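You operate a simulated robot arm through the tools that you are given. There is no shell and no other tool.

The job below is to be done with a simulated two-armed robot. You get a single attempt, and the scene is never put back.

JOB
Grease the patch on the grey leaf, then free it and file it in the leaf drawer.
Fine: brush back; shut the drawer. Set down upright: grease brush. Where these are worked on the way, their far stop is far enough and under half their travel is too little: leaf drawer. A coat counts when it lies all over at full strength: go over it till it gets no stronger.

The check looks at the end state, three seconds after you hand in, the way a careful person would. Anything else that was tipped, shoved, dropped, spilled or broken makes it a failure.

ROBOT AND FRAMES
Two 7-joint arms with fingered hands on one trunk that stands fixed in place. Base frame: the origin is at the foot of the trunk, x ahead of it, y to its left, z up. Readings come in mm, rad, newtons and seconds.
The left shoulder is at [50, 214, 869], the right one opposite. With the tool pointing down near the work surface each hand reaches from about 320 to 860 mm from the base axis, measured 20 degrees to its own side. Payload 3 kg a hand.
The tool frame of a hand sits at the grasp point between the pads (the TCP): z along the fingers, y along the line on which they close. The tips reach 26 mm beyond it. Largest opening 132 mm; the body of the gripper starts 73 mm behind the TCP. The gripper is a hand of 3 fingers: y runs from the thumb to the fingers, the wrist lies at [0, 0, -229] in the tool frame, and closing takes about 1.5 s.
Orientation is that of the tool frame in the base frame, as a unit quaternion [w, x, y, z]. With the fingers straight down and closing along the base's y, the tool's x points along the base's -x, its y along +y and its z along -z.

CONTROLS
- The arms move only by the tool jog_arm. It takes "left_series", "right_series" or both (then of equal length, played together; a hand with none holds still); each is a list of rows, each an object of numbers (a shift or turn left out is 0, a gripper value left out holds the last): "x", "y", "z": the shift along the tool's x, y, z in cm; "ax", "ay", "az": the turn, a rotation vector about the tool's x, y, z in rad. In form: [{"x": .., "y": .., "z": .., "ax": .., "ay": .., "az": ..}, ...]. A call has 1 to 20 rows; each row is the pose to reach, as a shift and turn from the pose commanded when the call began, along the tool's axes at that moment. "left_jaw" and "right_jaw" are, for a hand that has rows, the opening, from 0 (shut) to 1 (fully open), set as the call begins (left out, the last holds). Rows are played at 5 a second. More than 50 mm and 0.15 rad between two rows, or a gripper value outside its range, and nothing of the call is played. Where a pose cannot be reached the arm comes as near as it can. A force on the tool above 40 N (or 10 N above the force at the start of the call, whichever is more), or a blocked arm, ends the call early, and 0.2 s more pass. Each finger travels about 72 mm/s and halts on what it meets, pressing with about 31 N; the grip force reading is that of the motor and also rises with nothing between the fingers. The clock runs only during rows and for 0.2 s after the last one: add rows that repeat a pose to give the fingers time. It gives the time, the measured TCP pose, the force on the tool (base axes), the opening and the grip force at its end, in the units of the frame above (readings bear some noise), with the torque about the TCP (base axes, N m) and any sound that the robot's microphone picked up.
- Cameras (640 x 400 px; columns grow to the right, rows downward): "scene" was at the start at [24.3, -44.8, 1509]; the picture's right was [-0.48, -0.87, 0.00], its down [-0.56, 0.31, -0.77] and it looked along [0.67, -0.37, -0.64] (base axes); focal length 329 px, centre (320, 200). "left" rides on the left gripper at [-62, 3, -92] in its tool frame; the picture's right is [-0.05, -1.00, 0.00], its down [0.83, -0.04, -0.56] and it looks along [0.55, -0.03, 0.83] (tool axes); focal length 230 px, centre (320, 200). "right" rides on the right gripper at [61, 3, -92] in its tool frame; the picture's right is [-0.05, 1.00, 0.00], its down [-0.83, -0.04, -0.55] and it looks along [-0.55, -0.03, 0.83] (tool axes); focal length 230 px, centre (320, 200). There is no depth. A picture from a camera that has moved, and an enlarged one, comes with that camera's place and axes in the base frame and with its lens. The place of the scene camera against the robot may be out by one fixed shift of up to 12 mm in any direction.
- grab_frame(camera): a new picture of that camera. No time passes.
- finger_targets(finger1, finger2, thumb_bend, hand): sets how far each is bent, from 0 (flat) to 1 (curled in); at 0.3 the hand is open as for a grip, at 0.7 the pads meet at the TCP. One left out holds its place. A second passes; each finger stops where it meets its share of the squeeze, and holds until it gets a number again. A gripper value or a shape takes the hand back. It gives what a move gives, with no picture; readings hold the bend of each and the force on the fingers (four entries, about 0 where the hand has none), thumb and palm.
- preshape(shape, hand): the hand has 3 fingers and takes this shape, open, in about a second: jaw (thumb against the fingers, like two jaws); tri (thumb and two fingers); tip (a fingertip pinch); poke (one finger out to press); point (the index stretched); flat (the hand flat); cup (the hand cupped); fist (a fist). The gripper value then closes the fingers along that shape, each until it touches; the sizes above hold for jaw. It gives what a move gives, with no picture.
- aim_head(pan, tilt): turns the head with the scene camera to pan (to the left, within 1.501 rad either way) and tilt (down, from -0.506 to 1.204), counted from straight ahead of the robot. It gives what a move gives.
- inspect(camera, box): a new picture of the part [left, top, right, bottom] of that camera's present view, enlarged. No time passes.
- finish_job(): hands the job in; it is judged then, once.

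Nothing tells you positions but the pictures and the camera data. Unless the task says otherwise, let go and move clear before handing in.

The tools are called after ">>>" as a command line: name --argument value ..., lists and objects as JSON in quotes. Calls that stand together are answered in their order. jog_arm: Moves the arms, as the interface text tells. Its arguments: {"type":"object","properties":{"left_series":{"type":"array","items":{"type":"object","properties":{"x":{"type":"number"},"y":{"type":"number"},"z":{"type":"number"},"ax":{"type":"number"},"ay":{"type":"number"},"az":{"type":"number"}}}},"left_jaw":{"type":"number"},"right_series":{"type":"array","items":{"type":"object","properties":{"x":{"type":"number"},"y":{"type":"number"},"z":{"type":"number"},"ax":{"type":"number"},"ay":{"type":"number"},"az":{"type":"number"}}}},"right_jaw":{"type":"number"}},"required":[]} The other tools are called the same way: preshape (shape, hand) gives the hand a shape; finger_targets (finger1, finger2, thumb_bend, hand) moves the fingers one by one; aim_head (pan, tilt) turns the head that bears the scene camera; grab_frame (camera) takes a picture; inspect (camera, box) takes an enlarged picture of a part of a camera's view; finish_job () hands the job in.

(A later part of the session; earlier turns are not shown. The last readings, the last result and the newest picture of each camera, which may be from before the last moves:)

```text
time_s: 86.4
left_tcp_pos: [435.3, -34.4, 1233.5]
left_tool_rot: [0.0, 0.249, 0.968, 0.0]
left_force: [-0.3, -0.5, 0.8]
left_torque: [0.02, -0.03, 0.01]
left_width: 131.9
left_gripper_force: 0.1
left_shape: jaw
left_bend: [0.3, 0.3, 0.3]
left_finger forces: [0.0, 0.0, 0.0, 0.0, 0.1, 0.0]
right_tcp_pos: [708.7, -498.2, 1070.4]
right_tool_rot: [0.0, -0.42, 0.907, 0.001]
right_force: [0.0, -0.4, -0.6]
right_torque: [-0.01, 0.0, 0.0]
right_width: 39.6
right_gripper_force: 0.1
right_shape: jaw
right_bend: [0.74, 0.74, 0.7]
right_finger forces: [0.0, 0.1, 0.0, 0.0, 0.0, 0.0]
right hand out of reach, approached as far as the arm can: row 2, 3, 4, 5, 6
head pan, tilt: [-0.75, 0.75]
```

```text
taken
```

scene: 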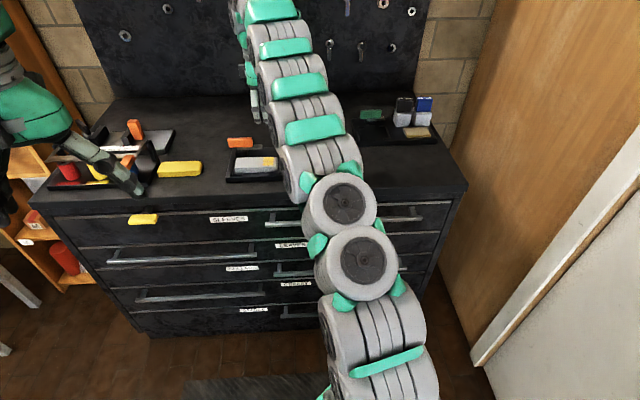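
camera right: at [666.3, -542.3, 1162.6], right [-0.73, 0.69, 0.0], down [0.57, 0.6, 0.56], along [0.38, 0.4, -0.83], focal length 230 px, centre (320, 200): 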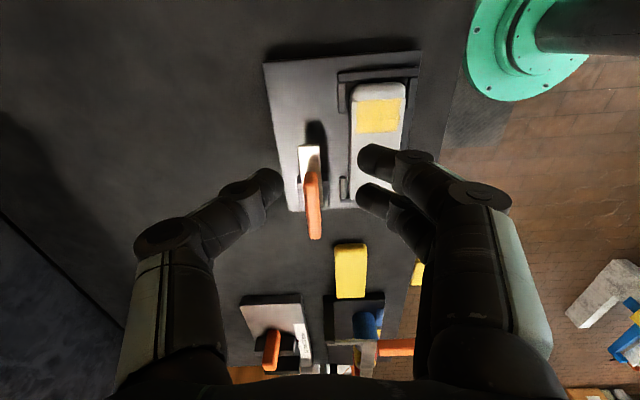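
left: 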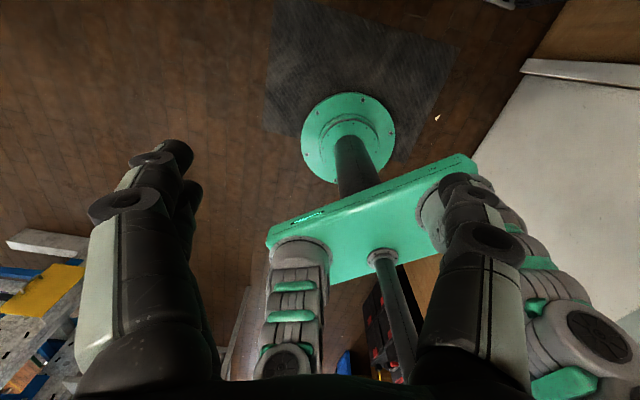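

The orange clamp is now open and the leaf is free in its jig. Next is the drawer: LEAVES is the second one, with its bar handle on the left half (about n≈670 mm out, z≈720). I'll turn the left hand (yaw first) so it can approach that bar.

>>> jog_arm --left_series '[{"az": -0.14}, {"az": -0.28}, {"az": -0.42}, {"az": -0.56}, {"az": -0.7}, {"az": -0.84}, {"az": -0.98}, {"az": -1.12}, {"az": -1.26}, {"az": -1.38}, {"az": -1.38}]'

>>> grab_frame --camera "left"

```text
time_s: 88.8
left_tcp_pos: [434.6, -35.8, 1232.7]
left_tool_rot: [0.0, -0.425, 0.905, 0.0]
left_force: [0.5, 0.8, 0.1]
left_torque: [0.02, 0.02, -0.03]
left_width: 131.6
left_gripper_force: 0.0
left_shape: jaw
left_bend: [0.3, 0.3, 0.3]
left_finger forces: [0.1, 0.0, 0.1, 0.0, 0.0, 0.1]
right_tcp_pos: [707.9, -498.8, 1070.0]
right_tool_rot: [-0.001, -0.419, 0.908, 0.0]
right_force: [-0.6, 0.3, -0.2]
right_torque: [-0.03, -0.01, -0.01]
right_width: 39.3
right_gripper_force: 0.0
right_shape: jaw
right_bend: [0.74, 0.74, 0.7]
right_finger forces: [0.0, 0.0, 0.0, 0.0, 0.1, 0.0]
head pan, tilt: [-0.75, 0.75]
```

```text
taken
camera left: at [472.0, 14.8, 1324.8], right [0.8, -0.6, 0.0], down [-0.5, -0.67, 0.56], along [-0.33, -0.44, -0.83], focal length 230 px, centre (320, 200)
```

left: 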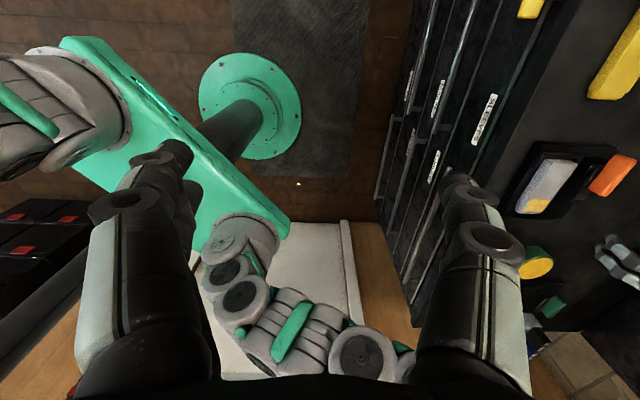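

The left camera now looks across the drawer fronts. I'll tilt the hand 45° outward while lowering it to a standoff in front of the LEAVES handle.

>>> jog_arm --left_series '[{"x": -0.4, "y": -1.7, "z": 3.4, "ax": 0.065}, {"x": -0.8, "y": -3.5, "z": 6.8, "ax": 0.13}, {"x": -1.2, "y": -5.2, "z": 10.2, "ax": 0.196}, {"x": -1.6, "y": -6.9, "z": 13.6, "ax": 0.262}, {"x": -2.0, "y": -8.7, "z": 17, "ax": 0.327}, {"x": -2.3, "y": -10.4, "z": 20.3, "ax": 0.393}, {"x": -2.7, "y": -12.1, "z": 23.7, "ax": 0.458}, {"x": -3.1, "y": -13.9, "z": 27.1, "ax": 0.523}, {"x": -3.5, "y": -15.6, "z": 30.5, "ax": 0.589}, {"x": -3.9, "y": -17.3, "z": 33.9, "ax": 0.654}, {"x": -4.3, "y": -19.1, "z": 37.3, "ax": 0.72}, {"x": -4.7, "y": -20.8, "z": 40.7, "ax": 0.785}, {"x": -4.7, "y": -20.8, "z": 40.7, "ax": 0.785}]'

>>> grab_frame --camera "left"

>>> grab_frame --camera "scene"

```text
time_s: 91.6
left_tcp_pos: [625.2, -132.0, 827.5]
left_tool_rot: [0.162, -0.392, 0.837, -0.346]
left_force: [0.6, -0.4, 0.2]
left_torque: [0.03, -0.01, 0.0]
left_width: 131.9
left_gripper_force: 0.0
left_shape: jaw
left_bend: [0.3, 0.3, 0.3]
left_finger forces: [0.0, 0.0, 0.0, 0.0, 0.1, 0.0]
right_tcp_pos: [708.6, -498.1, 1069.8]
right_tool_rot: [0.0, -0.42, 0.908, 0.0]
right_force: [0.3, 0.7, -0.1]
right_torque: [0.03, 0.01, -0.01]
right_width: 39.4
right_gripper_force: 0.1
right_shape: jaw
right_bend: [0.74, 0.74, 0.7]
right_finger forces: [0.0, 0.0, 0.0, 0.0, 0.0, 0.0]
head pan, tilt: [-0.75, 0.75]
```

```text
taken
camera left: at [611.8, -41.6, 890.1], right [0.58, -0.41, 0.71], down [-0.81, -0.41, 0.42], along [0.11, -0.82, -0.57], focal length 230 px, centre (320, 200)
```

left: 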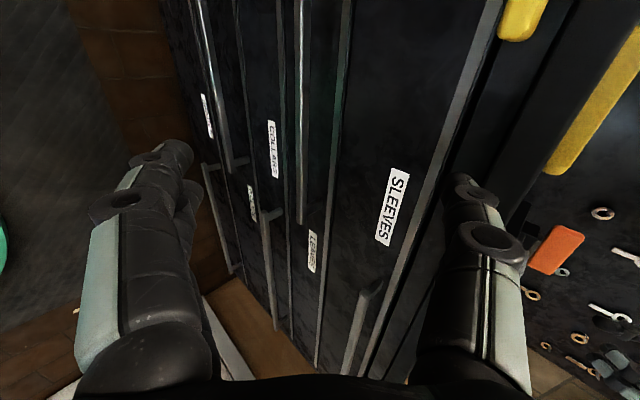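

```text
taken
```

scene: 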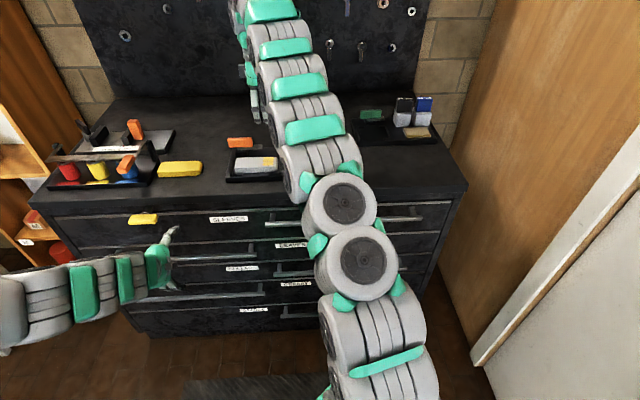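

Excellent view: the LEAVES label sits at the inner end of the second drawer's bar, confirming which handle. I'll zoom to measure the bar, its gap to the front and the drawer heights.

>>> inspect --camera "left" --box '[230, 0, 430, 125]'

>>> inspect --camera "left" --box '[240, 150, 400, 290]'

>>> inspect --camera "left" --box '[400, 0, 640, 200]'

```text
3.20 times, centred on (330, 62) of left
camera zoom: at [611.8, -41.6, 890.1], right [0.58, -0.41, 0.71], down [-0.81, -0.41, 0.42], along [0.11, -0.82, -0.57], focal length 736 px, centre (288, 640)
```

zoom: 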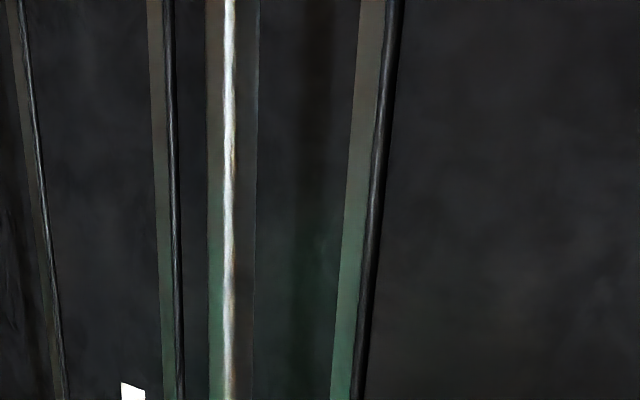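

```text
2.86 times, centred on (320, 220) of left
camera zoom: at [611.8, -41.6, 890.1], right [0.58, -0.41, 0.71], down [-0.81, -0.41, 0.42], along [0.11, -0.82, -0.57], focal length 657 px, centre (320, 143)
```

zoom: 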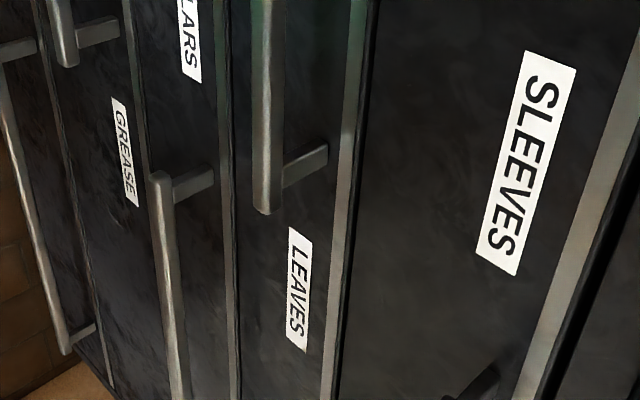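

```text
2.00 times, centred on (520, 100) of left
camera zoom: at [611.8, -41.6, 890.1], right [0.58, -0.41, 0.71], down [-0.81, -0.41, 0.42], along [0.11, -0.82, -0.57], focal length 460 px, centre (-80, 400)
```

zoom: 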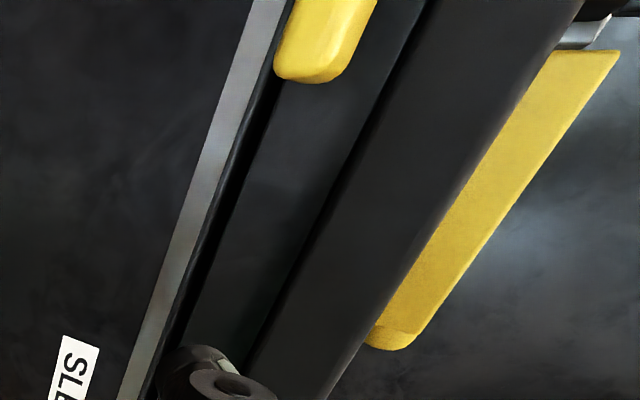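

The bar is about 12 mm thick at n≈686, z≈675, roughly 32 mm clear of the drawer front. I'll pre-close the left hand to ~32 mm and move part-way in along the approach line, then check alignment.

>>> jog_arm --left_series '[{"y": 0.8, "z": 2}, {"y": 1.6, "z": 4}, {"y": 2.15, "z": 6}, {"y": 2.15, "z": 8}, {"y": 2.15, "z": 10}, {"y": 2.15, "z": 10}, {"y": 2.15, "z": 10}]' --left_jaw 0.25

>>> grab_frame --camera "left"

>>> inspect --camera "left" --box '[220, 60, 420, 260]'

```text
time_s: 93.2
left_tcp_pos: [665.6, -165.9, 740.2]
left_tool_rot: [0.162, -0.392, 0.836, -0.347]
left_force: [0.1, -0.4, -0.3]
left_torque: [0.01, 0.02, 0.01]
left_width: 33.6
left_gripper_force: 0.1
left_shape: jaw
left_bend: [0.73, 0.73, 0.7]
left_finger forces: [0.0, 0.1, 0.0, 0.1, 0.0, 0.0]
right_tcp_pos: [708.2, -499.0, 1069.9]
right_tool_rot: [0.0, -0.419, 0.908, 0.0]
right_force: [0.0, -0.5, -0.4]
right_torque: [-0.01, 0.02, 0.01]
right_width: 39.3
right_gripper_force: 0.1
right_shape: jaw
right_bend: [0.74, 0.74, 0.7]
right_finger forces: [0.0, 0.0, 0.0, 0.0, 0.0, 0.0]
head pan, tilt: [-0.75, 0.75]
```

```text
taken
camera left: at [654.0, -75.8, 803.4], right [0.58, -0.41, 0.71], down [-0.81, -0.41, 0.42], along [0.11, -0.82, -0.57], focal length 230 px, centre (320, 200)
```

left: 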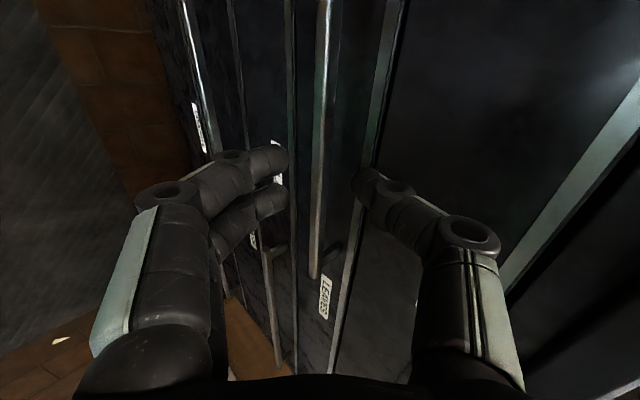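

```text
2.00 times, centred on (320, 160) of left
camera zoom: at [654.0, -75.8, 803.4], right [0.58, -0.41, 0.71], down [-0.81, -0.41, 0.42], along [0.11, -0.82, -0.57], focal length 460 px, centre (320, 280)
```

zoom: 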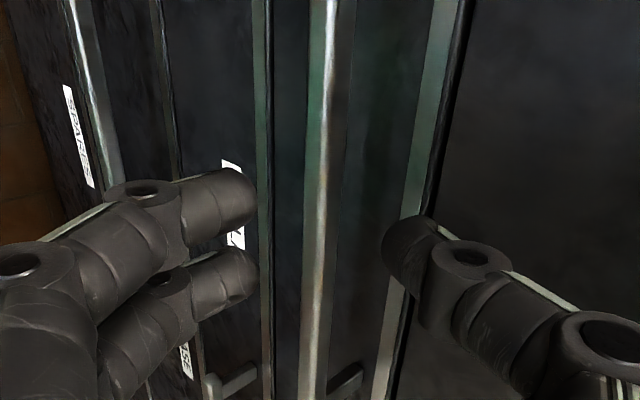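

Alignment is good: the bar is 97 mm ahead, within 2 mm of the finger mid-plane. Advancing to the bar.

>>> jog_arm --left_series '[{"y": -0.1, "z": 2.5}, {"y": -0.15, "z": 5}, {"y": -0.15, "z": 7}, {"y": -0.15, "z": 8.2}, {"y": -0.15, "z": 9}, {"y": -0.15, "z": 9}]'

>>> grab_frame --camera "left"

>>> inspect --camera "left" --box '[220, 100, 420, 300]'

```text
time_s: 94.6
left_tcp_pos: [712.2, -203.7, 681.8]
left_tool_rot: [0.162, -0.392, 0.837, -0.346]
left_force: [0.3, -1.0, 0.6]
left_torque: [0.01, -0.01, 0.0]
left_width: 33.5
left_gripper_force: 0.1
left_shape: jaw
left_bend: [0.73, 0.73, 0.7]
left_finger forces: [0.0, 0.0, 0.0, 0.0, 0.0, 0.0]
left hand out of reach, approached as far as the arm can: row 5, 6
right_tcp_pos: [709.9, -497.4, 1070.4]
right_tool_rot: [0.0, -0.42, 0.908, 0.0]
right_force: [0.8, 0.3, -0.1]
right_torque: [0.0, 0.01, 0.03]
right_width: 39.4
right_gripper_force: 0.0
right_shape: jaw
right_bend: [0.74, 0.74, 0.7]
right_finger forces: [0.0, 0.0, 0.0, 0.0, 0.0, 0.0]
head pan, tilt: [-0.75, 0.75]
```

```text
taken
camera left: at [699.2, -113.6, 745.6], right [0.58, -0.41, 0.71], down [-0.81, -0.41, 0.42], along [0.11, -0.82, -0.57], focal length 230 px, centre (320, 200)
```

left: 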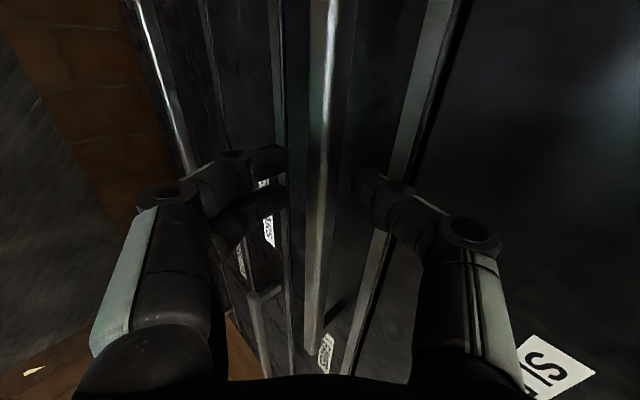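

```text
2.00 times, centred on (320, 200) of left
camera zoom: at [699.2, -113.6, 745.6], right [0.58, -0.41, 0.71], down [-0.81, -0.41, 0.42], along [0.11, -0.82, -0.57], focal length 460 px, centre (320, 200)
```

zoom: 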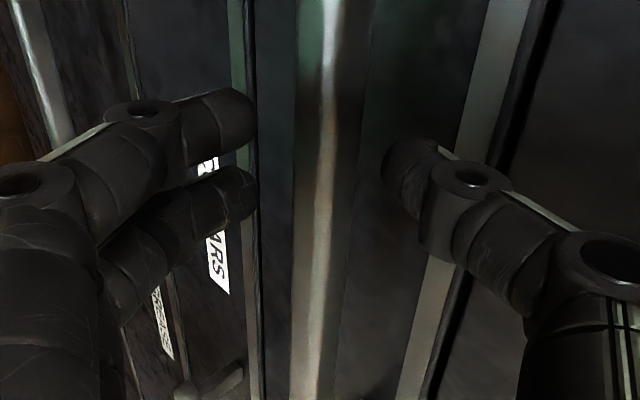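

The bar is between the fingers, ~14 mm beyond the grasp point (arm at its reach limit but adequate). Closing the left hand on the bar.

>>> jog_arm --left_series '[{"z": 0}, {"z": 0}, {"z": 0}, {"z": 0}, {"z": 0}, {"z": 0}]' --left_jaw 0

>>> inspect --camera "left" --box '[220, 100, 420, 300]'

```text
time_s: 96.0
left_tcp_pos: [711.7, -205.1, 682.8]
left_tool_rot: [0.162, -0.392, 0.837, -0.346]
left_force: [-1.6, 0.1, -9.2]
left_torque: [0.2, 0.24, -0.01]
left_width: 3.9
left_gripper_force: 30.8
left_shape: jaw
left_bend: [0.7, 0.7, 0.74]
left_finger forces: [12.9, 12.8, 0.0, 0.0, 20.6, 0.0]
right_tcp_pos: [708.9, -498.0, 1070.3]
right_tool_rot: [0.0, -0.42, 0.907, 0.0]
right_force: [-0.6, 0.7, 1.0]
right_torque: [0.02, -0.02, 0.01]
right_width: 39.3
right_gripper_force: 0.1
right_shape: jaw
right_bend: [0.74, 0.74, 0.7]
right_finger forces: [0.1, 0.0, 0.0, 0.1, 0.0, 0.0]
head pan, tilt: [-0.75, 0.75]
```

```text
2.00 times, centred on (320, 200) of left
camera zoom: at [699.1, -113.6, 745.3], right [0.58, -0.41, 0.71], down [-0.81, -0.41, 0.42], along [0.11, -0.82, -0.57], focal length 460 px, centre (320, 200)
```

zoom: 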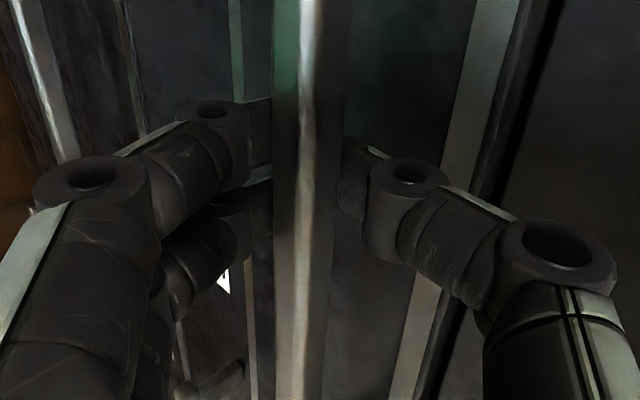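

The bar is held. I'll pull gently straight out from the cabinet by 2–3 cm to see whether the drawer is free or locked.

>>> jog_arm --left_series '[{"y": 0.5, "z": -0.5}, {"y": 1.0, "z": -1.0}, {"y": 1.5, "z": -1.5}, {"y": 2.0, "z": -2.0}, {"y": 2.0, "z": -2.0}]'

>>> grab_frame --camera "left"

>>> inspect --camera "scene" --box '[60, 180, 320, 340]'

```text
time_s: 97.2
left_tcp_pos: [689.2, -185.7, 681.8]
left_tool_rot: [0.161, -0.392, 0.837, -0.345]
left_force: [-1.4, -4.2, -5.4]
left_torque: [0.14, 0.21, 0.01]
left_width: 3.7
left_gripper_force: 31.0
left_shape: jaw
left_bend: [0.7, 0.7, 0.74]
left_finger forces: [11.6, 11.6, 0.0, 0.0, 21.3, 0.0]
right_tcp_pos: [709.7, -497.1, 1070.4]
right_tool_rot: [0.001, -0.42, 0.908, 0.0]
right_force: [-0.1, 0.3, 0.2]
right_torque: [0.02, 0.0, -0.01]
right_width: 39.1
right_gripper_force: 0.0
right_shape: jaw
right_bend: [0.74, 0.74, 0.7]
right_finger forces: [0.0, 0.0, 0.0, 0.0, 0.0, 0.1]
head pan, tilt: [-0.75, 0.75]
```

```text
taken
camera left: at [677.2, -95.3, 745.1], right [0.58, -0.41, 0.7], down [-0.81, -0.41, 0.42], along [0.11, -0.82, -0.57], focal length 230 px, centre (320, 200)
```

left: 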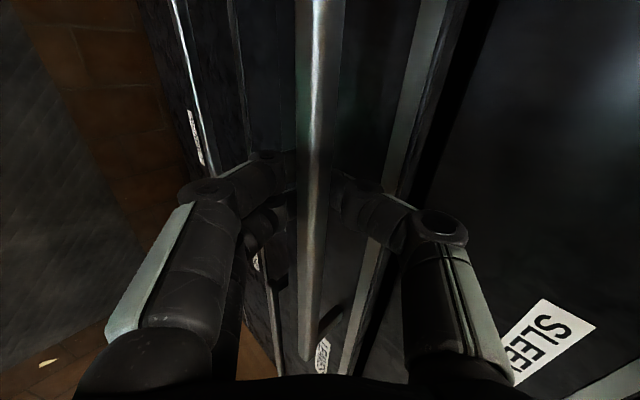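

```text
2.46 times, centred on (190, 260) of scene
camera zoom: at [10.6, -60.2, 1504.4], right [-0.68, -0.73, 0.0], down [-0.5, 0.47, -0.73], along [0.53, -0.5, -0.68], focal length 809 px, centre (640, 52)
```

zoom: 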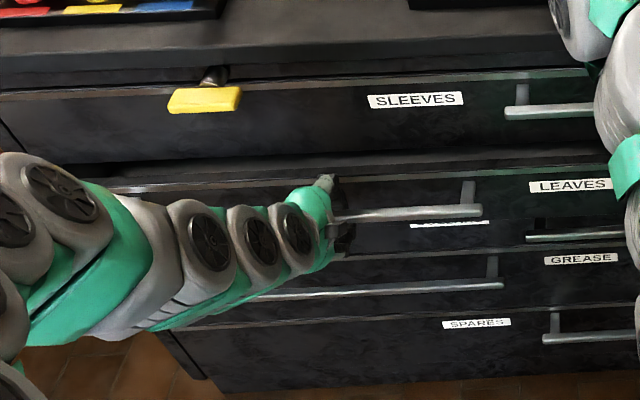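

The LEAVES drawer slides out freely with little force. I'll keep pulling.

>>> jog_arm --left_series '[{"y": 2.1, "z": -2.1}, {"y": 4.2, "z": -4.2}, {"y": 6.3, "z": -6.3}, {"y": 8.4, "z": -8.4}, {"y": 10.5, "z": -10.5}, {"y": 10.5, "z": -10.5}]'

>>> grab_frame --camera "scene"

>>> grab_frame --camera "left"

```text
time_s: 98.6
left_tcp_pos: [575.4, -88.7, 682.5]
left_tool_rot: [0.162, -0.392, 0.837, -0.346]
left_force: [-7.7, -6.1, -18.0]
left_torque: [0.08, 0.16, 0.0]
left_width: 1.0
left_gripper_force: 31.1
left_shape: jaw
left_bend: [0.7, 0.7, 0.75]
left_finger forces: [13.1, 12.9, 0.1, 0.0, 14.6, 0.1]
right_tcp_pos: [708.3, -497.5, 1070.4]
right_tool_rot: [0.0, -0.419, 0.908, 0.0]
right_force: [-0.3, -0.3, 0.5]
right_torque: [0.0, -0.01, 0.02]
right_width: 39.6
right_gripper_force: 0.0
right_shape: jaw
right_bend: [0.74, 0.74, 0.7]
right_finger forces: [0.1, 0.1, 0.1, 0.0, 0.0, 0.0]
head pan, tilt: [-0.75, 0.75]
```

```text
taken
```

scene: 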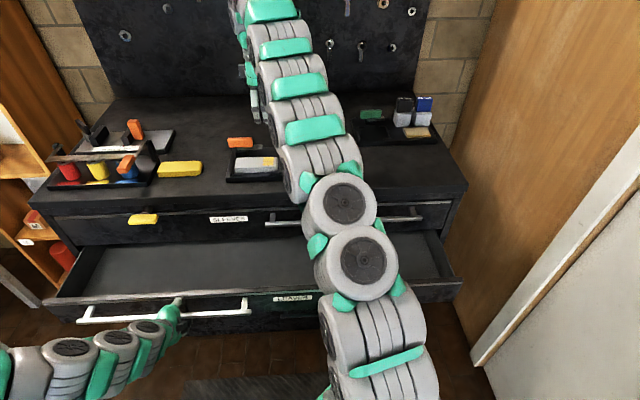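

```text
taken
camera left: at [562.8, 2.0, 744.9], right [0.58, -0.41, 0.71], down [-0.81, -0.41, 0.42], along [0.11, -0.82, -0.57], focal length 230 px, centre (320, 200)
```

left: 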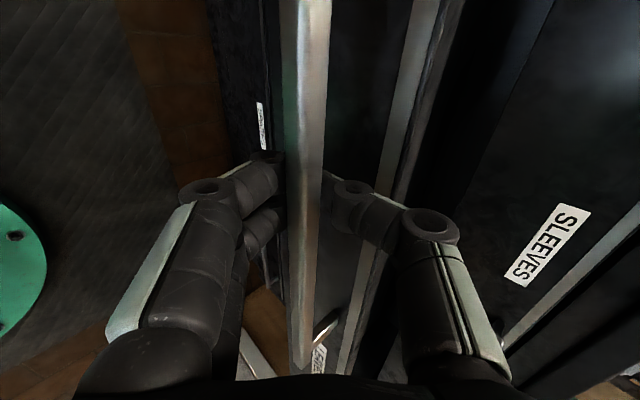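

Drawer is ~18 cm open and empty. The bar has crept toward the finger side, so I'll re-centre slightly while continuing to pull toward the stop.

>>> jog_arm --left_series '[{"y": 0.4}, {"y": 1.9, "z": -1.5}, {"y": 3.4, "z": -3.0}, {"y": 4.9, "z": -4.5}, {"y": 6.4, "z": -6.0}, {"y": 6.4, "z": -6.0}]'

>>> grab_frame --camera "left"

>>> grab_frame --camera "scene"

```text
time_s: 99.7
left_tcp_pos: [535.9, -56.1, 681.5]
left_tool_rot: [0.156, -0.406, 0.831, -0.346]
left_force: [0.5, -2.2, -27.6]
left_torque: [0.03, -0.05, -0.05]
left_width: 0.1
left_gripper_force: 30.1
left_shape: jaw
left_bend: [0.7, 0.7, 0.76]
left_finger forces: [14.9, 15.5, 0.1, 0.0, 16.5, 0.0]
left hand out of reach, approached as far as the arm can: row 4, 5
right_tcp_pos: [709.1, -497.5, 1069.6]
right_tool_rot: [0.0, -0.42, 0.907, 0.0]
right_force: [-0.1, -0.2, 0.6]
right_torque: [0.04, -0.02, -0.03]
right_width: 39.4
right_gripper_force: 0.0
right_shape: jaw
right_bend: [0.74, 0.74, 0.7]
right_finger forces: [0.0, 0.0, 0.1, 0.0, 0.0, 0.0]
head pan, tilt: [-0.75, 0.75]
stopped in row 5 (left hand): the force on the tool passed its limit at 43 N (the readings are from after the stop); the commanded pose is now the measured one
```

```text
taken
camera left: at [521.9, 35.8, 743.9], right [0.6, -0.39, 0.7], down [-0.79, -0.42, 0.44], along [0.12, -0.82, -0.56], focal length 230 px, centre (320, 200)
```

left: 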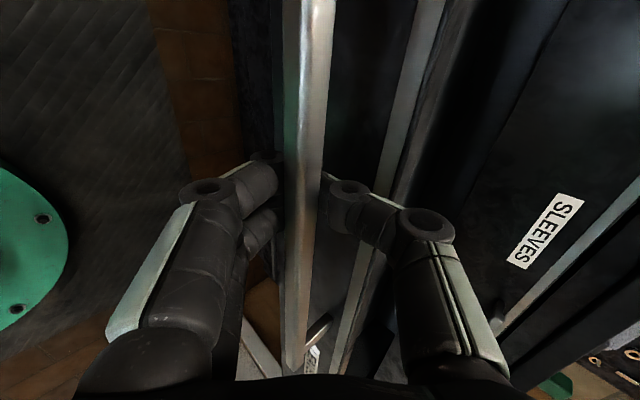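

```text
taken
```

scene: 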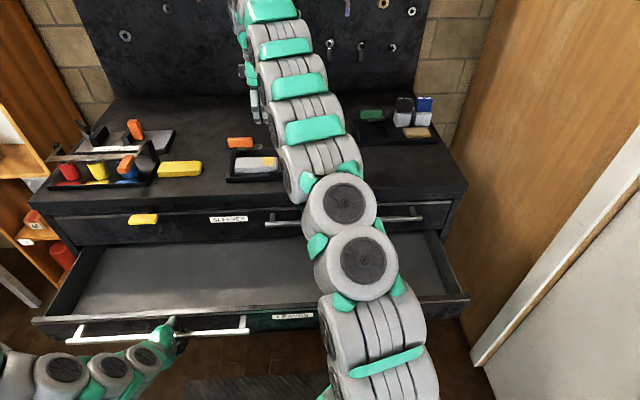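

The drawer is now ~23 cm open (arm near a limit or drawer at its stop). I'll relieve the vertical stress on the grip a little and keep holding the bar.

>>> jog_arm --left_series '[{"y": 0.15, "z": 0.15}, {"y": 0.3, "z": 0.3}, {"y": 0.3, "z": 0.3}]'

>>> inspect --camera "scene" --box '[20, 220, 340, 400]'

```text
time_s: 100.5
left_tcp_pos: [537.4, -55.8, 679.8]
left_tool_rot: [0.159, -0.406, 0.831, -0.347]
left_force: [0.3, 2.1, -8.0]
left_torque: [0.11, 0.04, -0.04]
left_width: 0.6
left_gripper_force: 30.5
left_shape: jaw
left_bend: [0.71, 0.71, 0.75]
left_finger forces: [11.1, 11.7, 0.0, 0.1, 17.0, 0.1]
right_tcp_pos: [709.3, -498.1, 1070.0]
right_tool_rot: [0.0, -0.419, 0.908, 0.0]
right_force: [-0.3, -0.5, -0.1]
right_torque: [-0.02, 0.02, -0.03]
right_width: 39.4
right_gripper_force: 0.0
right_shape: jaw
right_bend: [0.74, 0.74, 0.7]
right_finger forces: [0.0, 0.0, 0.0, 0.0, 0.1, 0.0]
head pan, tilt: [-0.75, 0.75]
```

```text
2.00 times, centred on (180, 310) of scene
camera zoom: at [10.6, -60.1, 1504.4], right [-0.68, -0.73, 0.0], down [-0.5, 0.47, -0.73], along [0.53, -0.5, -0.68], focal length 658 px, centre (600, -20)
```

zoom: 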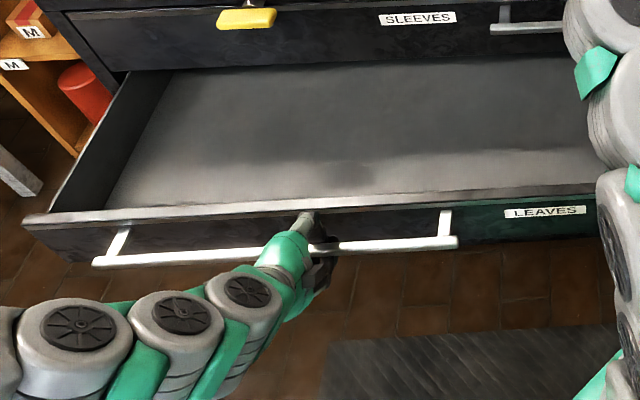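

Stress relieved; left hand keeps holding the drawer open. Now for the leaf: I'll look with the right camera from its current pose to locate leaf, rails and clamp.

>>> grab_frame --camera "right"

>>> inspect --camera "right" --box '[250, 40, 450, 250]'

```text
taken
camera right: at [666.5, -542.2, 1162.4], right [-0.73, 0.69, 0.0], down [0.57, 0.6, 0.56], along [0.38, 0.4, -0.83], focal length 230 px, centre (320, 200)
```

right: 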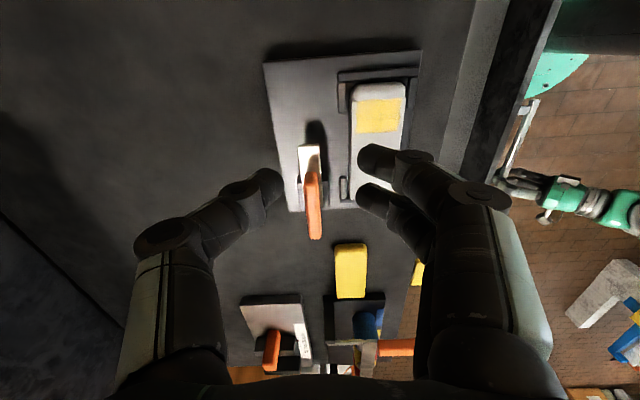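

```text
1.90 times, centred on (350, 145) of right
camera zoom: at [666.5, -542.2, 1162.4], right [-0.73, 0.69, 0.0], down [0.57, 0.6, 0.56], along [0.38, 0.4, -0.83], focal length 438 px, centre (263, 305)
```

zoom: 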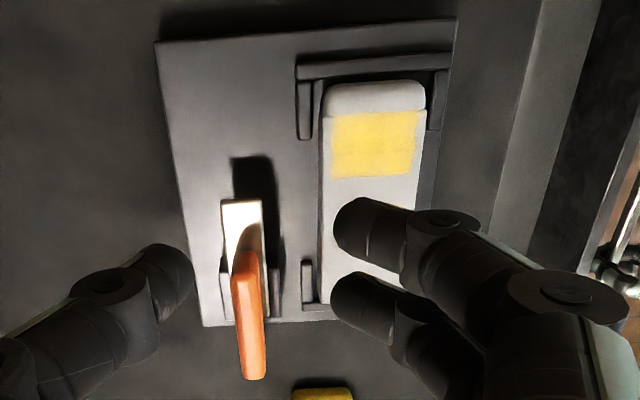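

The leaf sits at n≈783–833, t≈57–162 with the turned tongue ~32 mm behind it. I'll hover the right hand over the leaf's middle with a 62 mm opening and check thumb clearance to the tongue before going down.

>>> jog_arm --right_series '[{"x": -0.5, "y": 2.2, "z": 0.5}, {"x": -1.2, "y": 4.5, "z": 1.5}, {"x": -2.6, "y": 6.6, "z": 3}, {"x": -2.6, "y": 6.6, "z": 5.5}, {"x": -2.6, "y": 6.6, "z": 7.2}, {"x": -2.6, "y": 6.6, "z": 7.2}, {"x": -2.6, "y": 6.6, "z": 7.2}]' --right_jaw 0.47

>>> grab_frame --camera "right"

>>> inspect --camera "right" --box '[180, 60, 460, 260]'

```text
time_s: 102.1
left_tcp_pos: [535.7, -55.6, 679.1]
left_tool_rot: [0.159, -0.404, 0.831, -0.347]
left_force: [3.5, 1.4, -10.0]
left_torque: [0.1, 0.01, -0.06]
left_width: 0.1
left_gripper_force: 30.9
left_shape: jaw
left_bend: [0.71, 0.71, 0.75]
left_finger forces: [11.9, 12.4, 0.1, 0.1, 17.5, 0.0]
right_tcp_pos: [675.4, -435.6, 997.8]
right_tool_rot: [-0.001, -0.419, 0.908, 0.001]
right_force: [0.0, 0.7, -0.4]
right_torque: [-0.03, 0.0, 0.02]
right_width: 61.5
right_gripper_force: 0.1
right_shape: jaw
right_bend: [0.73, 0.73, 0.7]
right_finger forces: [0.0, 0.0, 0.1, 0.0, 0.1, 0.0]
head pan, tilt: [-0.75, 0.75]
```

```text
taken
camera right: at [633.5, -480.1, 1089.6], right [-0.73, 0.69, 0.0], down [0.57, 0.6, 0.56], along [0.38, 0.4, -0.83], focal length 230 px, centre (320, 200)
```

right: 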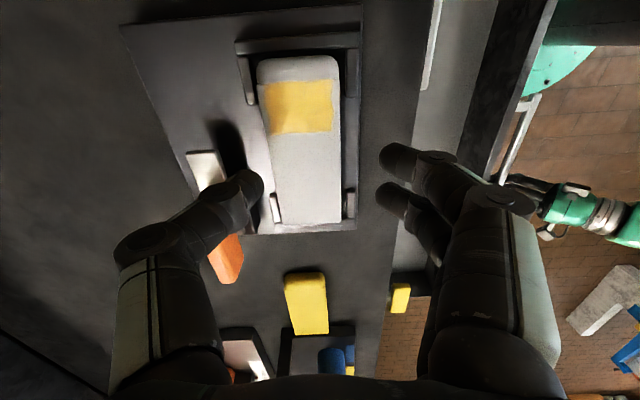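

```text
2.00 times, centred on (320, 160) of right
camera zoom: at [633.5, -480.1, 1089.6], right [-0.73, 0.69, 0.0], down [0.57, 0.6, 0.56], along [0.38, 0.4, -0.83], focal length 460 px, centre (320, 280)
```

zoom: 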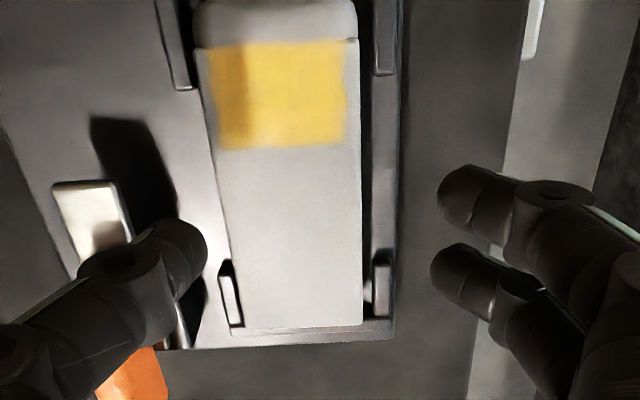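

I have measured leaf and tongue relative to the hand: I'll shift 6 mm outward, 8 mm toward the knuckle, tilt the hand 5° for thumb clearance, narrow to ~56 mm and stop just above the leaf to verify.

>>> jog_arm --right_series '[{"x": 0.4, "y": -0.3, "z": 0.6, "ax": 0.045}, {"x": 0.8, "y": -0.61, "z": 1.3, "ax": 0.09}, {"x": 0.8, "y": -0.61, "z": 2.3, "ax": 0.09}, {"x": 0.8, "y": -0.61, "z": 2.3, "ax": 0.09}]' --right_jaw 0.425

>>> grab_frame --camera "right"

>>> inspect --camera "right" --box '[180, 60, 460, 260]'

```text
time_s: 103.1
left_tcp_pos: [535.7, -55.7, 678.7]
left_tool_rot: [0.158, -0.405, 0.831, -0.348]
left_force: [2.9, 3.0, -10.3]
left_torque: [0.08, -0.05, -0.08]
left_width: 0.6
left_gripper_force: 31.0
left_shape: jaw
left_bend: [0.71, 0.71, 0.75]
left_finger forces: [11.9, 12.4, 0.0, 0.0, 17.4, 0.0]
right_tcp_pos: [674.2, -445.5, 974.4]
right_tool_rot: [0.019, -0.419, 0.907, -0.041]
right_force: [0.4, 0.2, 0.3]
right_torque: [-0.03, 0.01, 0.02]
right_width: 56.3
right_gripper_force: 0.0
right_shape: jaw
right_bend: [0.73, 0.73, 0.7]
right_finger forces: [0.0, 0.1, 0.0, 0.1, 0.0, 0.0]
head pan, tilt: [-0.75, 0.75]
```

```text
taken
camera right: at [625.6, -485.5, 1065.6], right [-0.72, 0.68, -0.09], down [0.53, 0.64, 0.56], along [0.44, 0.36, -0.83], focal length 230 px, centre (320, 200)
```

right: 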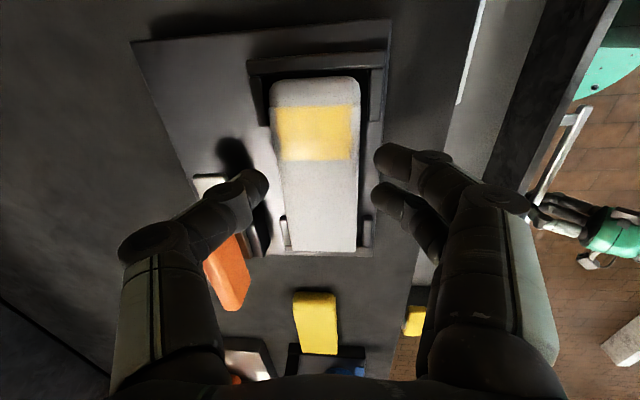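

```text
2.00 times, centred on (320, 160) of right
camera zoom: at [625.6, -485.5, 1065.6], right [-0.72, 0.68, -0.09], down [0.53, 0.64, 0.56], along [0.44, 0.36, -0.83], focal length 460 px, centre (320, 280)
```

zoom: 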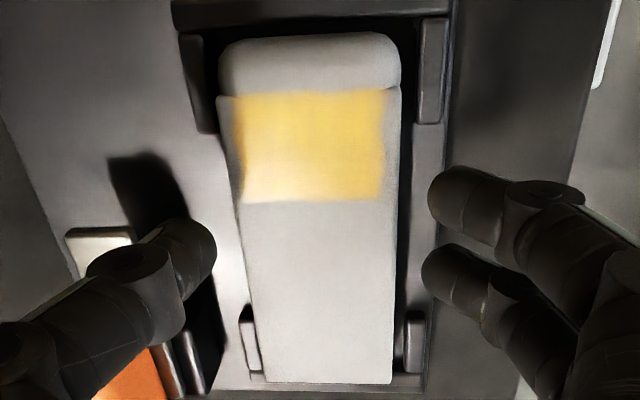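

Clearances look fine on both sides (about 3 mm at thumb/leaf, 4 mm to the tongue). Descending vertically to grip height.

>>> jog_arm --right_series '[{"y": 0.09, "z": 1.0}, {"y": 0.16, "z": 1.7}, {"y": 0.2, "z": 2.2}, {"y": 0.2, "z": 2.2}]'

>>> inspect --camera "right" --box '[180, 60, 460, 260]'

```text
time_s: 104.1
left_tcp_pos: [535.7, -57.2, 677.6]
left_tool_rot: [0.159, -0.405, 0.831, -0.347]
left_force: [2.9, 2.7, -9.7]
left_torque: [0.07, -0.04, -0.07]
left_width: 0.5
left_gripper_force: 30.4
left_shape: jaw
left_bend: [0.71, 0.71, 0.75]
left_finger forces: [11.8, 12.3, 0.0, 0.0, 17.1, 0.1]
right_tcp_pos: [676.5, -445.7, 952.3]
right_tool_rot: [0.019, -0.42, 0.907, -0.04]
right_force: [0.3, -0.8, -0.4]
right_torque: [0.0, -0.01, 0.0]
right_width: 56.5
right_gripper_force: 0.0
right_shape: jaw
right_bend: [0.73, 0.73, 0.7]
right_finger forces: [0.0, 0.1, 0.1, 0.1, 0.0, 0.0]
head pan, tilt: [-0.75, 0.75]
```

```text
2.00 times, centred on (320, 160) of right
camera zoom: at [626.5, -484.7, 1044.5], right [-0.72, 0.68, -0.09], down [0.53, 0.64, 0.56], along [0.44, 0.36, -0.83], focal length 460 px, centre (320, 280)
```

zoom: 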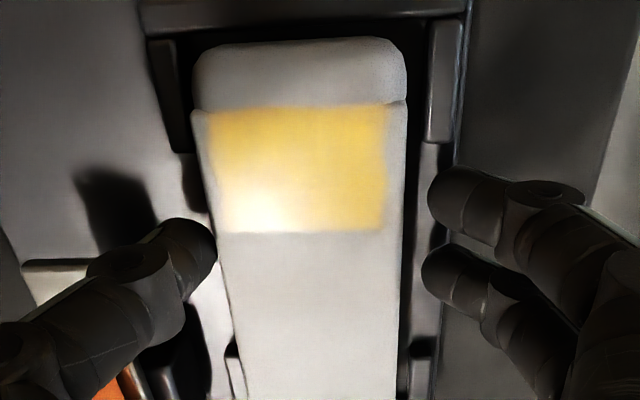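

No contact on the way down. Closing on the leaf's sides.

>>> jog_arm --right_series '[{"z": 0}, {"z": 0}, {"z": 0}, {"z": 0}, {"z": 0}, {"z": 0}]' --right_jaw 0.0

>>> inspect --camera "right" --box '[180, 60, 460, 260]'

```text
time_s: 105.5
left_tcp_pos: [535.7, -56.0, 678.1]
left_tool_rot: [0.159, -0.404, 0.831, -0.347]
left_force: [1.9, 3.1, -10.7]
left_torque: [0.06, -0.02, -0.03]
left_width: 0.8
left_gripper_force: 30.4
left_shape: jaw
left_bend: [0.71, 0.71, 0.75]
left_finger forces: [12.2, 12.6, 0.0, 0.0, 16.8, 0.0]
right_tcp_pos: [676.1, -445.0, 952.5]
right_tool_rot: [0.019, -0.419, 0.907, -0.041]
right_force: [0.0, 0.4, 0.1]
right_torque: [0.03, 0.07, -0.01]
right_width: 43.8
right_gripper_force: 30.9
right_shape: jaw
right_bend: [0.73, 0.74, 0.7]
right_finger forces: [14.3, 14.2, 0.0, 0.0, 28.0, 0.0]
head pan, tilt: [-0.75, 0.75]
```

```text
2.00 times, centred on (320, 160) of right
camera zoom: at [626.4, -484.6, 1044.5], right [-0.72, 0.68, -0.09], down [0.53, 0.64, 0.56], along [0.44, 0.36, -0.83], focal length 460 px, centre (320, 280)
```

zoom: 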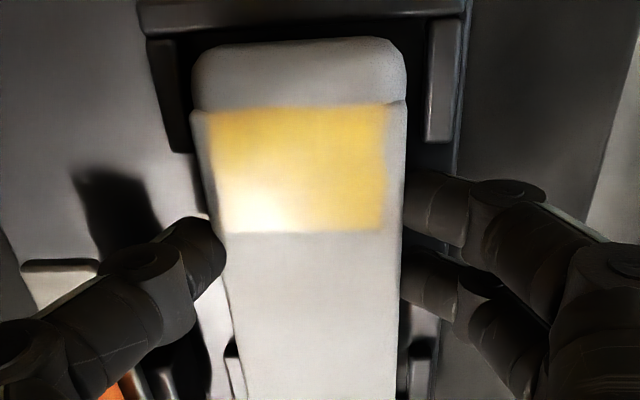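

Leaf gripped with balanced forces. Lifting straight up a few cm and checking.

>>> jog_arm --right_series '[{"y": -0.09, "z": -1.0}, {"y": -0.18, "z": -2.0}, {"y": -0.32, "z": -3.5}, {"y": -0.45, "z": -5.0}, {"y": -0.45, "z": -5.0}]'

>>> grab_frame --camera "right"

>>> grab_frame --camera "scene"

```text
time_s: 106.7
left_tcp_pos: [535.8, -54.6, 678.6]
left_tool_rot: [0.158, -0.404, 0.831, -0.348]
left_force: [3.0, 2.9, -10.9]
left_torque: [0.06, -0.02, -0.01]
left_width: 0.4
left_gripper_force: 30.9
left_shape: jaw
left_bend: [0.71, 0.71, 0.75]
left_finger forces: [12.2, 12.7, 0.1, 0.0, 16.8, 0.0]
right_tcp_pos: [673.4, -444.4, 1003.1]
right_tool_rot: [0.018, -0.419, 0.907, -0.041]
right_force: [-0.1, 0.4, -5.5]
right_torque: [-0.03, 0.02, 0.0]
right_width: 44.0
right_gripper_force: 30.8
right_shape: jaw
right_bend: [0.73, 0.74, 0.7]
right_finger forces: [14.4, 13.6, 0.0, 0.1, 28.1, 0.0]
head pan, tilt: [-0.75, 0.75]
```

```text
taken
camera right: at [625.5, -484.4, 1095.0], right [-0.72, 0.68, -0.09], down [0.53, 0.64, 0.56], along [0.44, 0.36, -0.83], focal length 230 px, centre (320, 200)
```

right: 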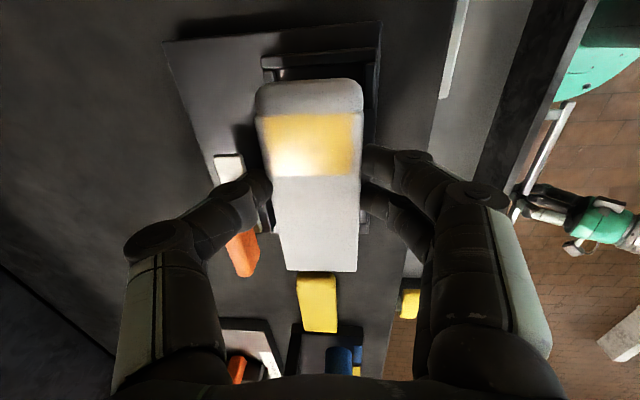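

```text
taken
```

scene: 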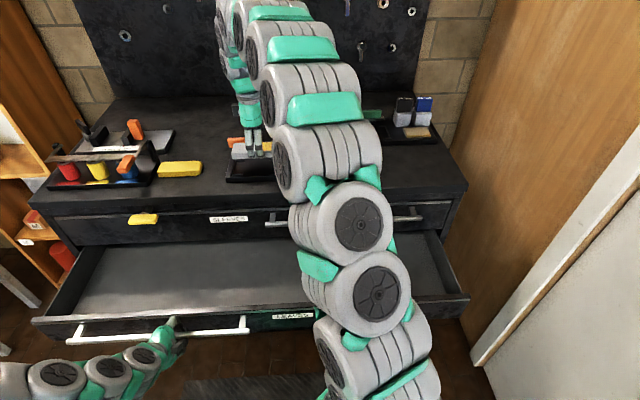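

Leaf lifted cleanly (~0.5 kg). I'll carry it level toward the robot until it hovers above the open drawer.

>>> jog_arm --right_series '[{"y": -0.2, "z": -2.0}, {"y": 3.8, "z": -2.4, "x": 0.6}, {"y": 7.8, "z": -2.7, "x": 1.2}, {"y": 11.8, "z": -3.1, "x": 1.8}, {"y": 15.8, "z": -3.4, "x": 2.5}, {"y": 19.7, "z": -3.8, "x": 3.2}, {"y": 19.7, "z": -3.8, "x": 3.2}]'

>>> grab_frame --camera "right"

>>> grab_frame --camera "scene"

```text
time_s: 108.3
left_tcp_pos: [534.8, -56.1, 678.6]
left_tool_rot: [0.158, -0.404, 0.831, -0.348]
left_force: [1.4, 1.8, -13.4]
left_torque: [0.04, -0.02, -0.05]
left_width: 0.5
left_gripper_force: 30.9
left_shape: jaw
left_bend: [0.71, 0.71, 0.75]
left_finger forces: [12.6, 13.2, 0.1, 0.1, 16.2, 0.0]
right_tcp_pos: [501.0, -340.0, 1024.3]
right_tool_rot: [0.018, -0.42, 0.907, -0.04]
right_force: [0.0, -0.4, -3.9]
right_torque: [-0.04, 0.03, 0.0]
right_width: 43.5
right_gripper_force: 30.9
right_shape: jaw
right_bend: [0.73, 0.74, 0.7]
right_finger forces: [14.6, 13.9, 0.0, 0.0, 28.5, 0.0]
head pan, tilt: [-0.75, 0.75]
```

```text
taken
camera right: at [452.4, -379.5, 1116.0], right [-0.72, 0.68, -0.09], down [0.53, 0.64, 0.56], along [0.44, 0.36, -0.83], focal length 230 px, centre (320, 200)
```

right: 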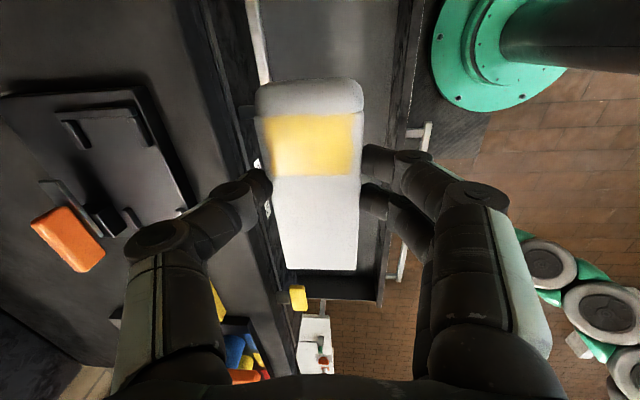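

```text
taken
```

scene: 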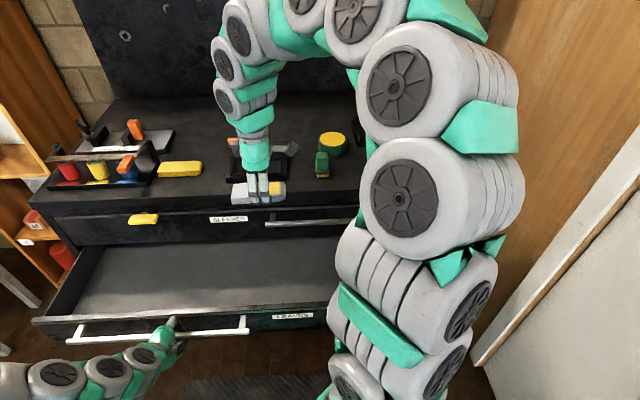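

The leaf hovers above the open drawer. I'll zoom to measure drawer walls, floor and the cabinet edge from here.

>>> inspect --camera "right" --box '[220, 0, 460, 150]'

>>> inspect --camera "right" --box '[260, 240, 440, 360]'

>>> inspect --camera "scene" --box '[20, 210, 350, 360]'

```text
2.67 times, centred on (340, 75) of right
camera zoom: at [452.4, -379.5, 1116.0], right [-0.72, 0.68, -0.09], down [0.53, 0.64, 0.56], along [0.44, 0.36, -0.83], focal length 614 px, centre (267, 533)
```

zoom: 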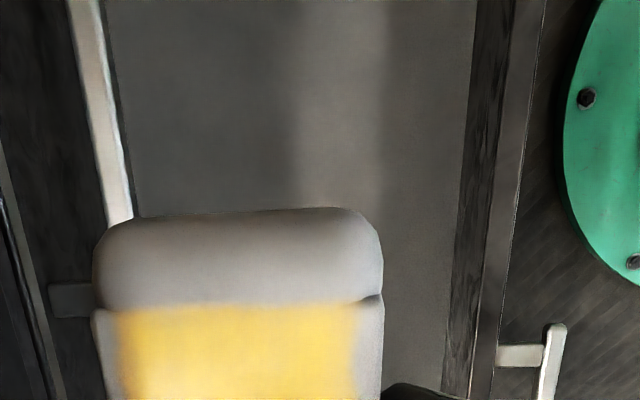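

```text
3.33 times, centred on (350, 300) of right
camera zoom: at [452.4, -379.5, 1116.0], right [-0.72, 0.68, -0.09], down [0.53, 0.64, 0.56], along [0.44, 0.36, -0.83], focal length 767 px, centre (220, -133)
```

zoom: 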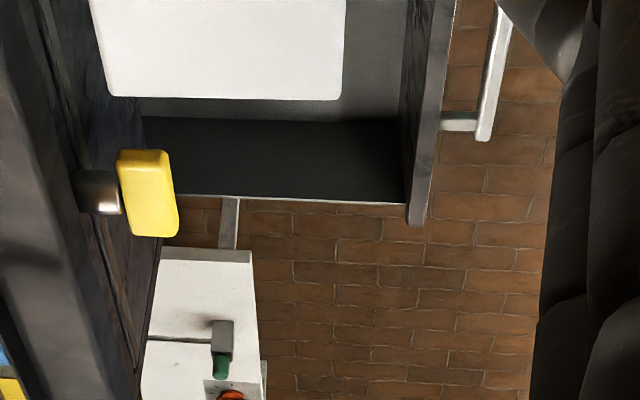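

```text
1.94 times, centred on (185, 285) of scene
camera zoom: at [10.7, -60.1, 1504.4], right [-0.68, -0.73, 0.0], down [-0.5, 0.47, -0.73], along [0.53, -0.5, -0.68], focal length 638 px, centre (582, 35)
```

zoom: 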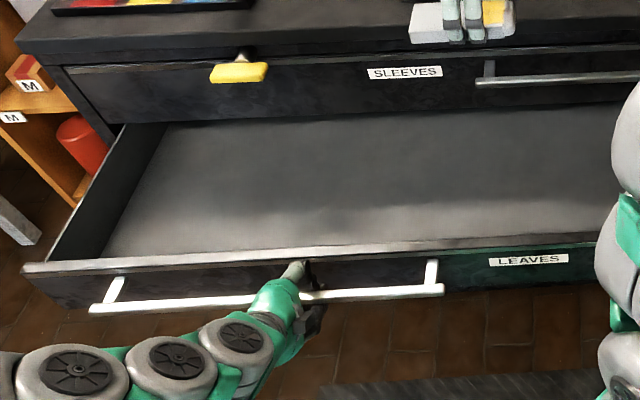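

Drawer: inner front wall at n≈491, cabinet front at n≈724, panel top z≈697, floor z≈577. I'll centre at n≈588 and lower the leaf vertically in stages.

>>> jog_arm --right_series '[{"y": 1.4, "z": -0.13}, {"y": 1.75, "z": 3.9}, {"y": 2.1, "z": 7.9}, {"y": 2.45, "z": 11.9}, {"y": 2.8, "z": 15.9}, {"y": 3.0, "z": 18.0}, {"y": 3.0, "z": 18.0}]'

>>> grab_frame --camera "right"

>>> grab_frame --camera "scene"

```text
time_s: 109.9
left_tcp_pos: [535.8, -55.7, 678.9]
left_tool_rot: [0.159, -0.405, 0.831, -0.347]
left_force: [2.5, 1.9, -15.1]
left_torque: [0.02, -0.05, -0.03]
left_width: 0.6
left_gripper_force: 31.1
left_shape: jaw
left_bend: [0.71, 0.71, 0.75]
left_finger forces: [12.8, 13.4, 0.0, 0.0, 16.0, 0.1]
right_tcp_pos: [490.2, -330.8, 840.2]
right_tool_rot: [0.018, -0.42, 0.907, -0.04]
right_force: [0.4, -0.6, -3.9]
right_torque: [0.0, 0.04, 0.01]
right_width: 43.2
right_gripper_force: 31.0
right_shape: jaw
right_bend: [0.73, 0.74, 0.7]
right_finger forces: [14.4, 13.8, 0.1, 0.0, 28.0, 0.1]
head pan, tilt: [-0.75, 0.75]
```

```text
taken
camera right: at [441.0, -370.1, 932.3], right [-0.72, 0.68, -0.09], down [0.53, 0.64, 0.56], along [0.44, 0.36, -0.83], focal length 230 px, centre (320, 200)
```

right: 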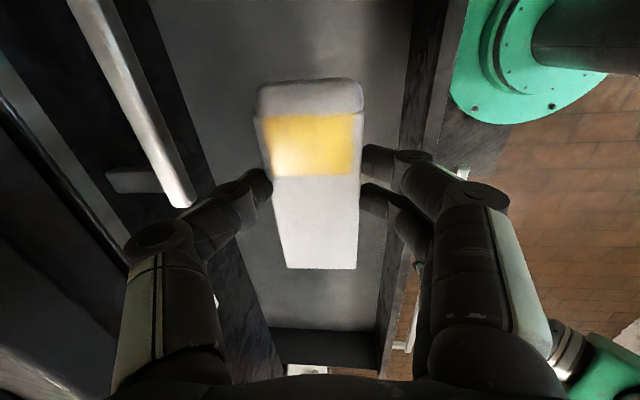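

```text
taken
```

scene: 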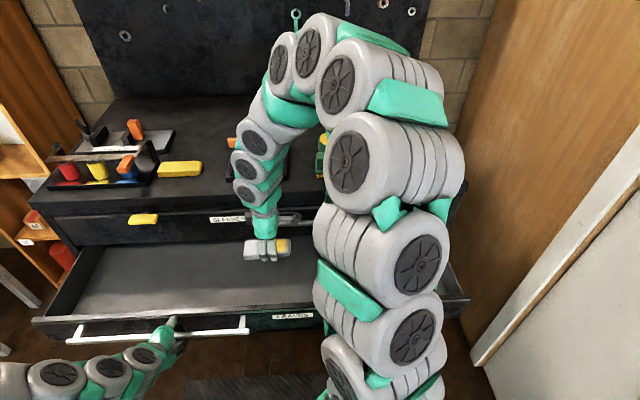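

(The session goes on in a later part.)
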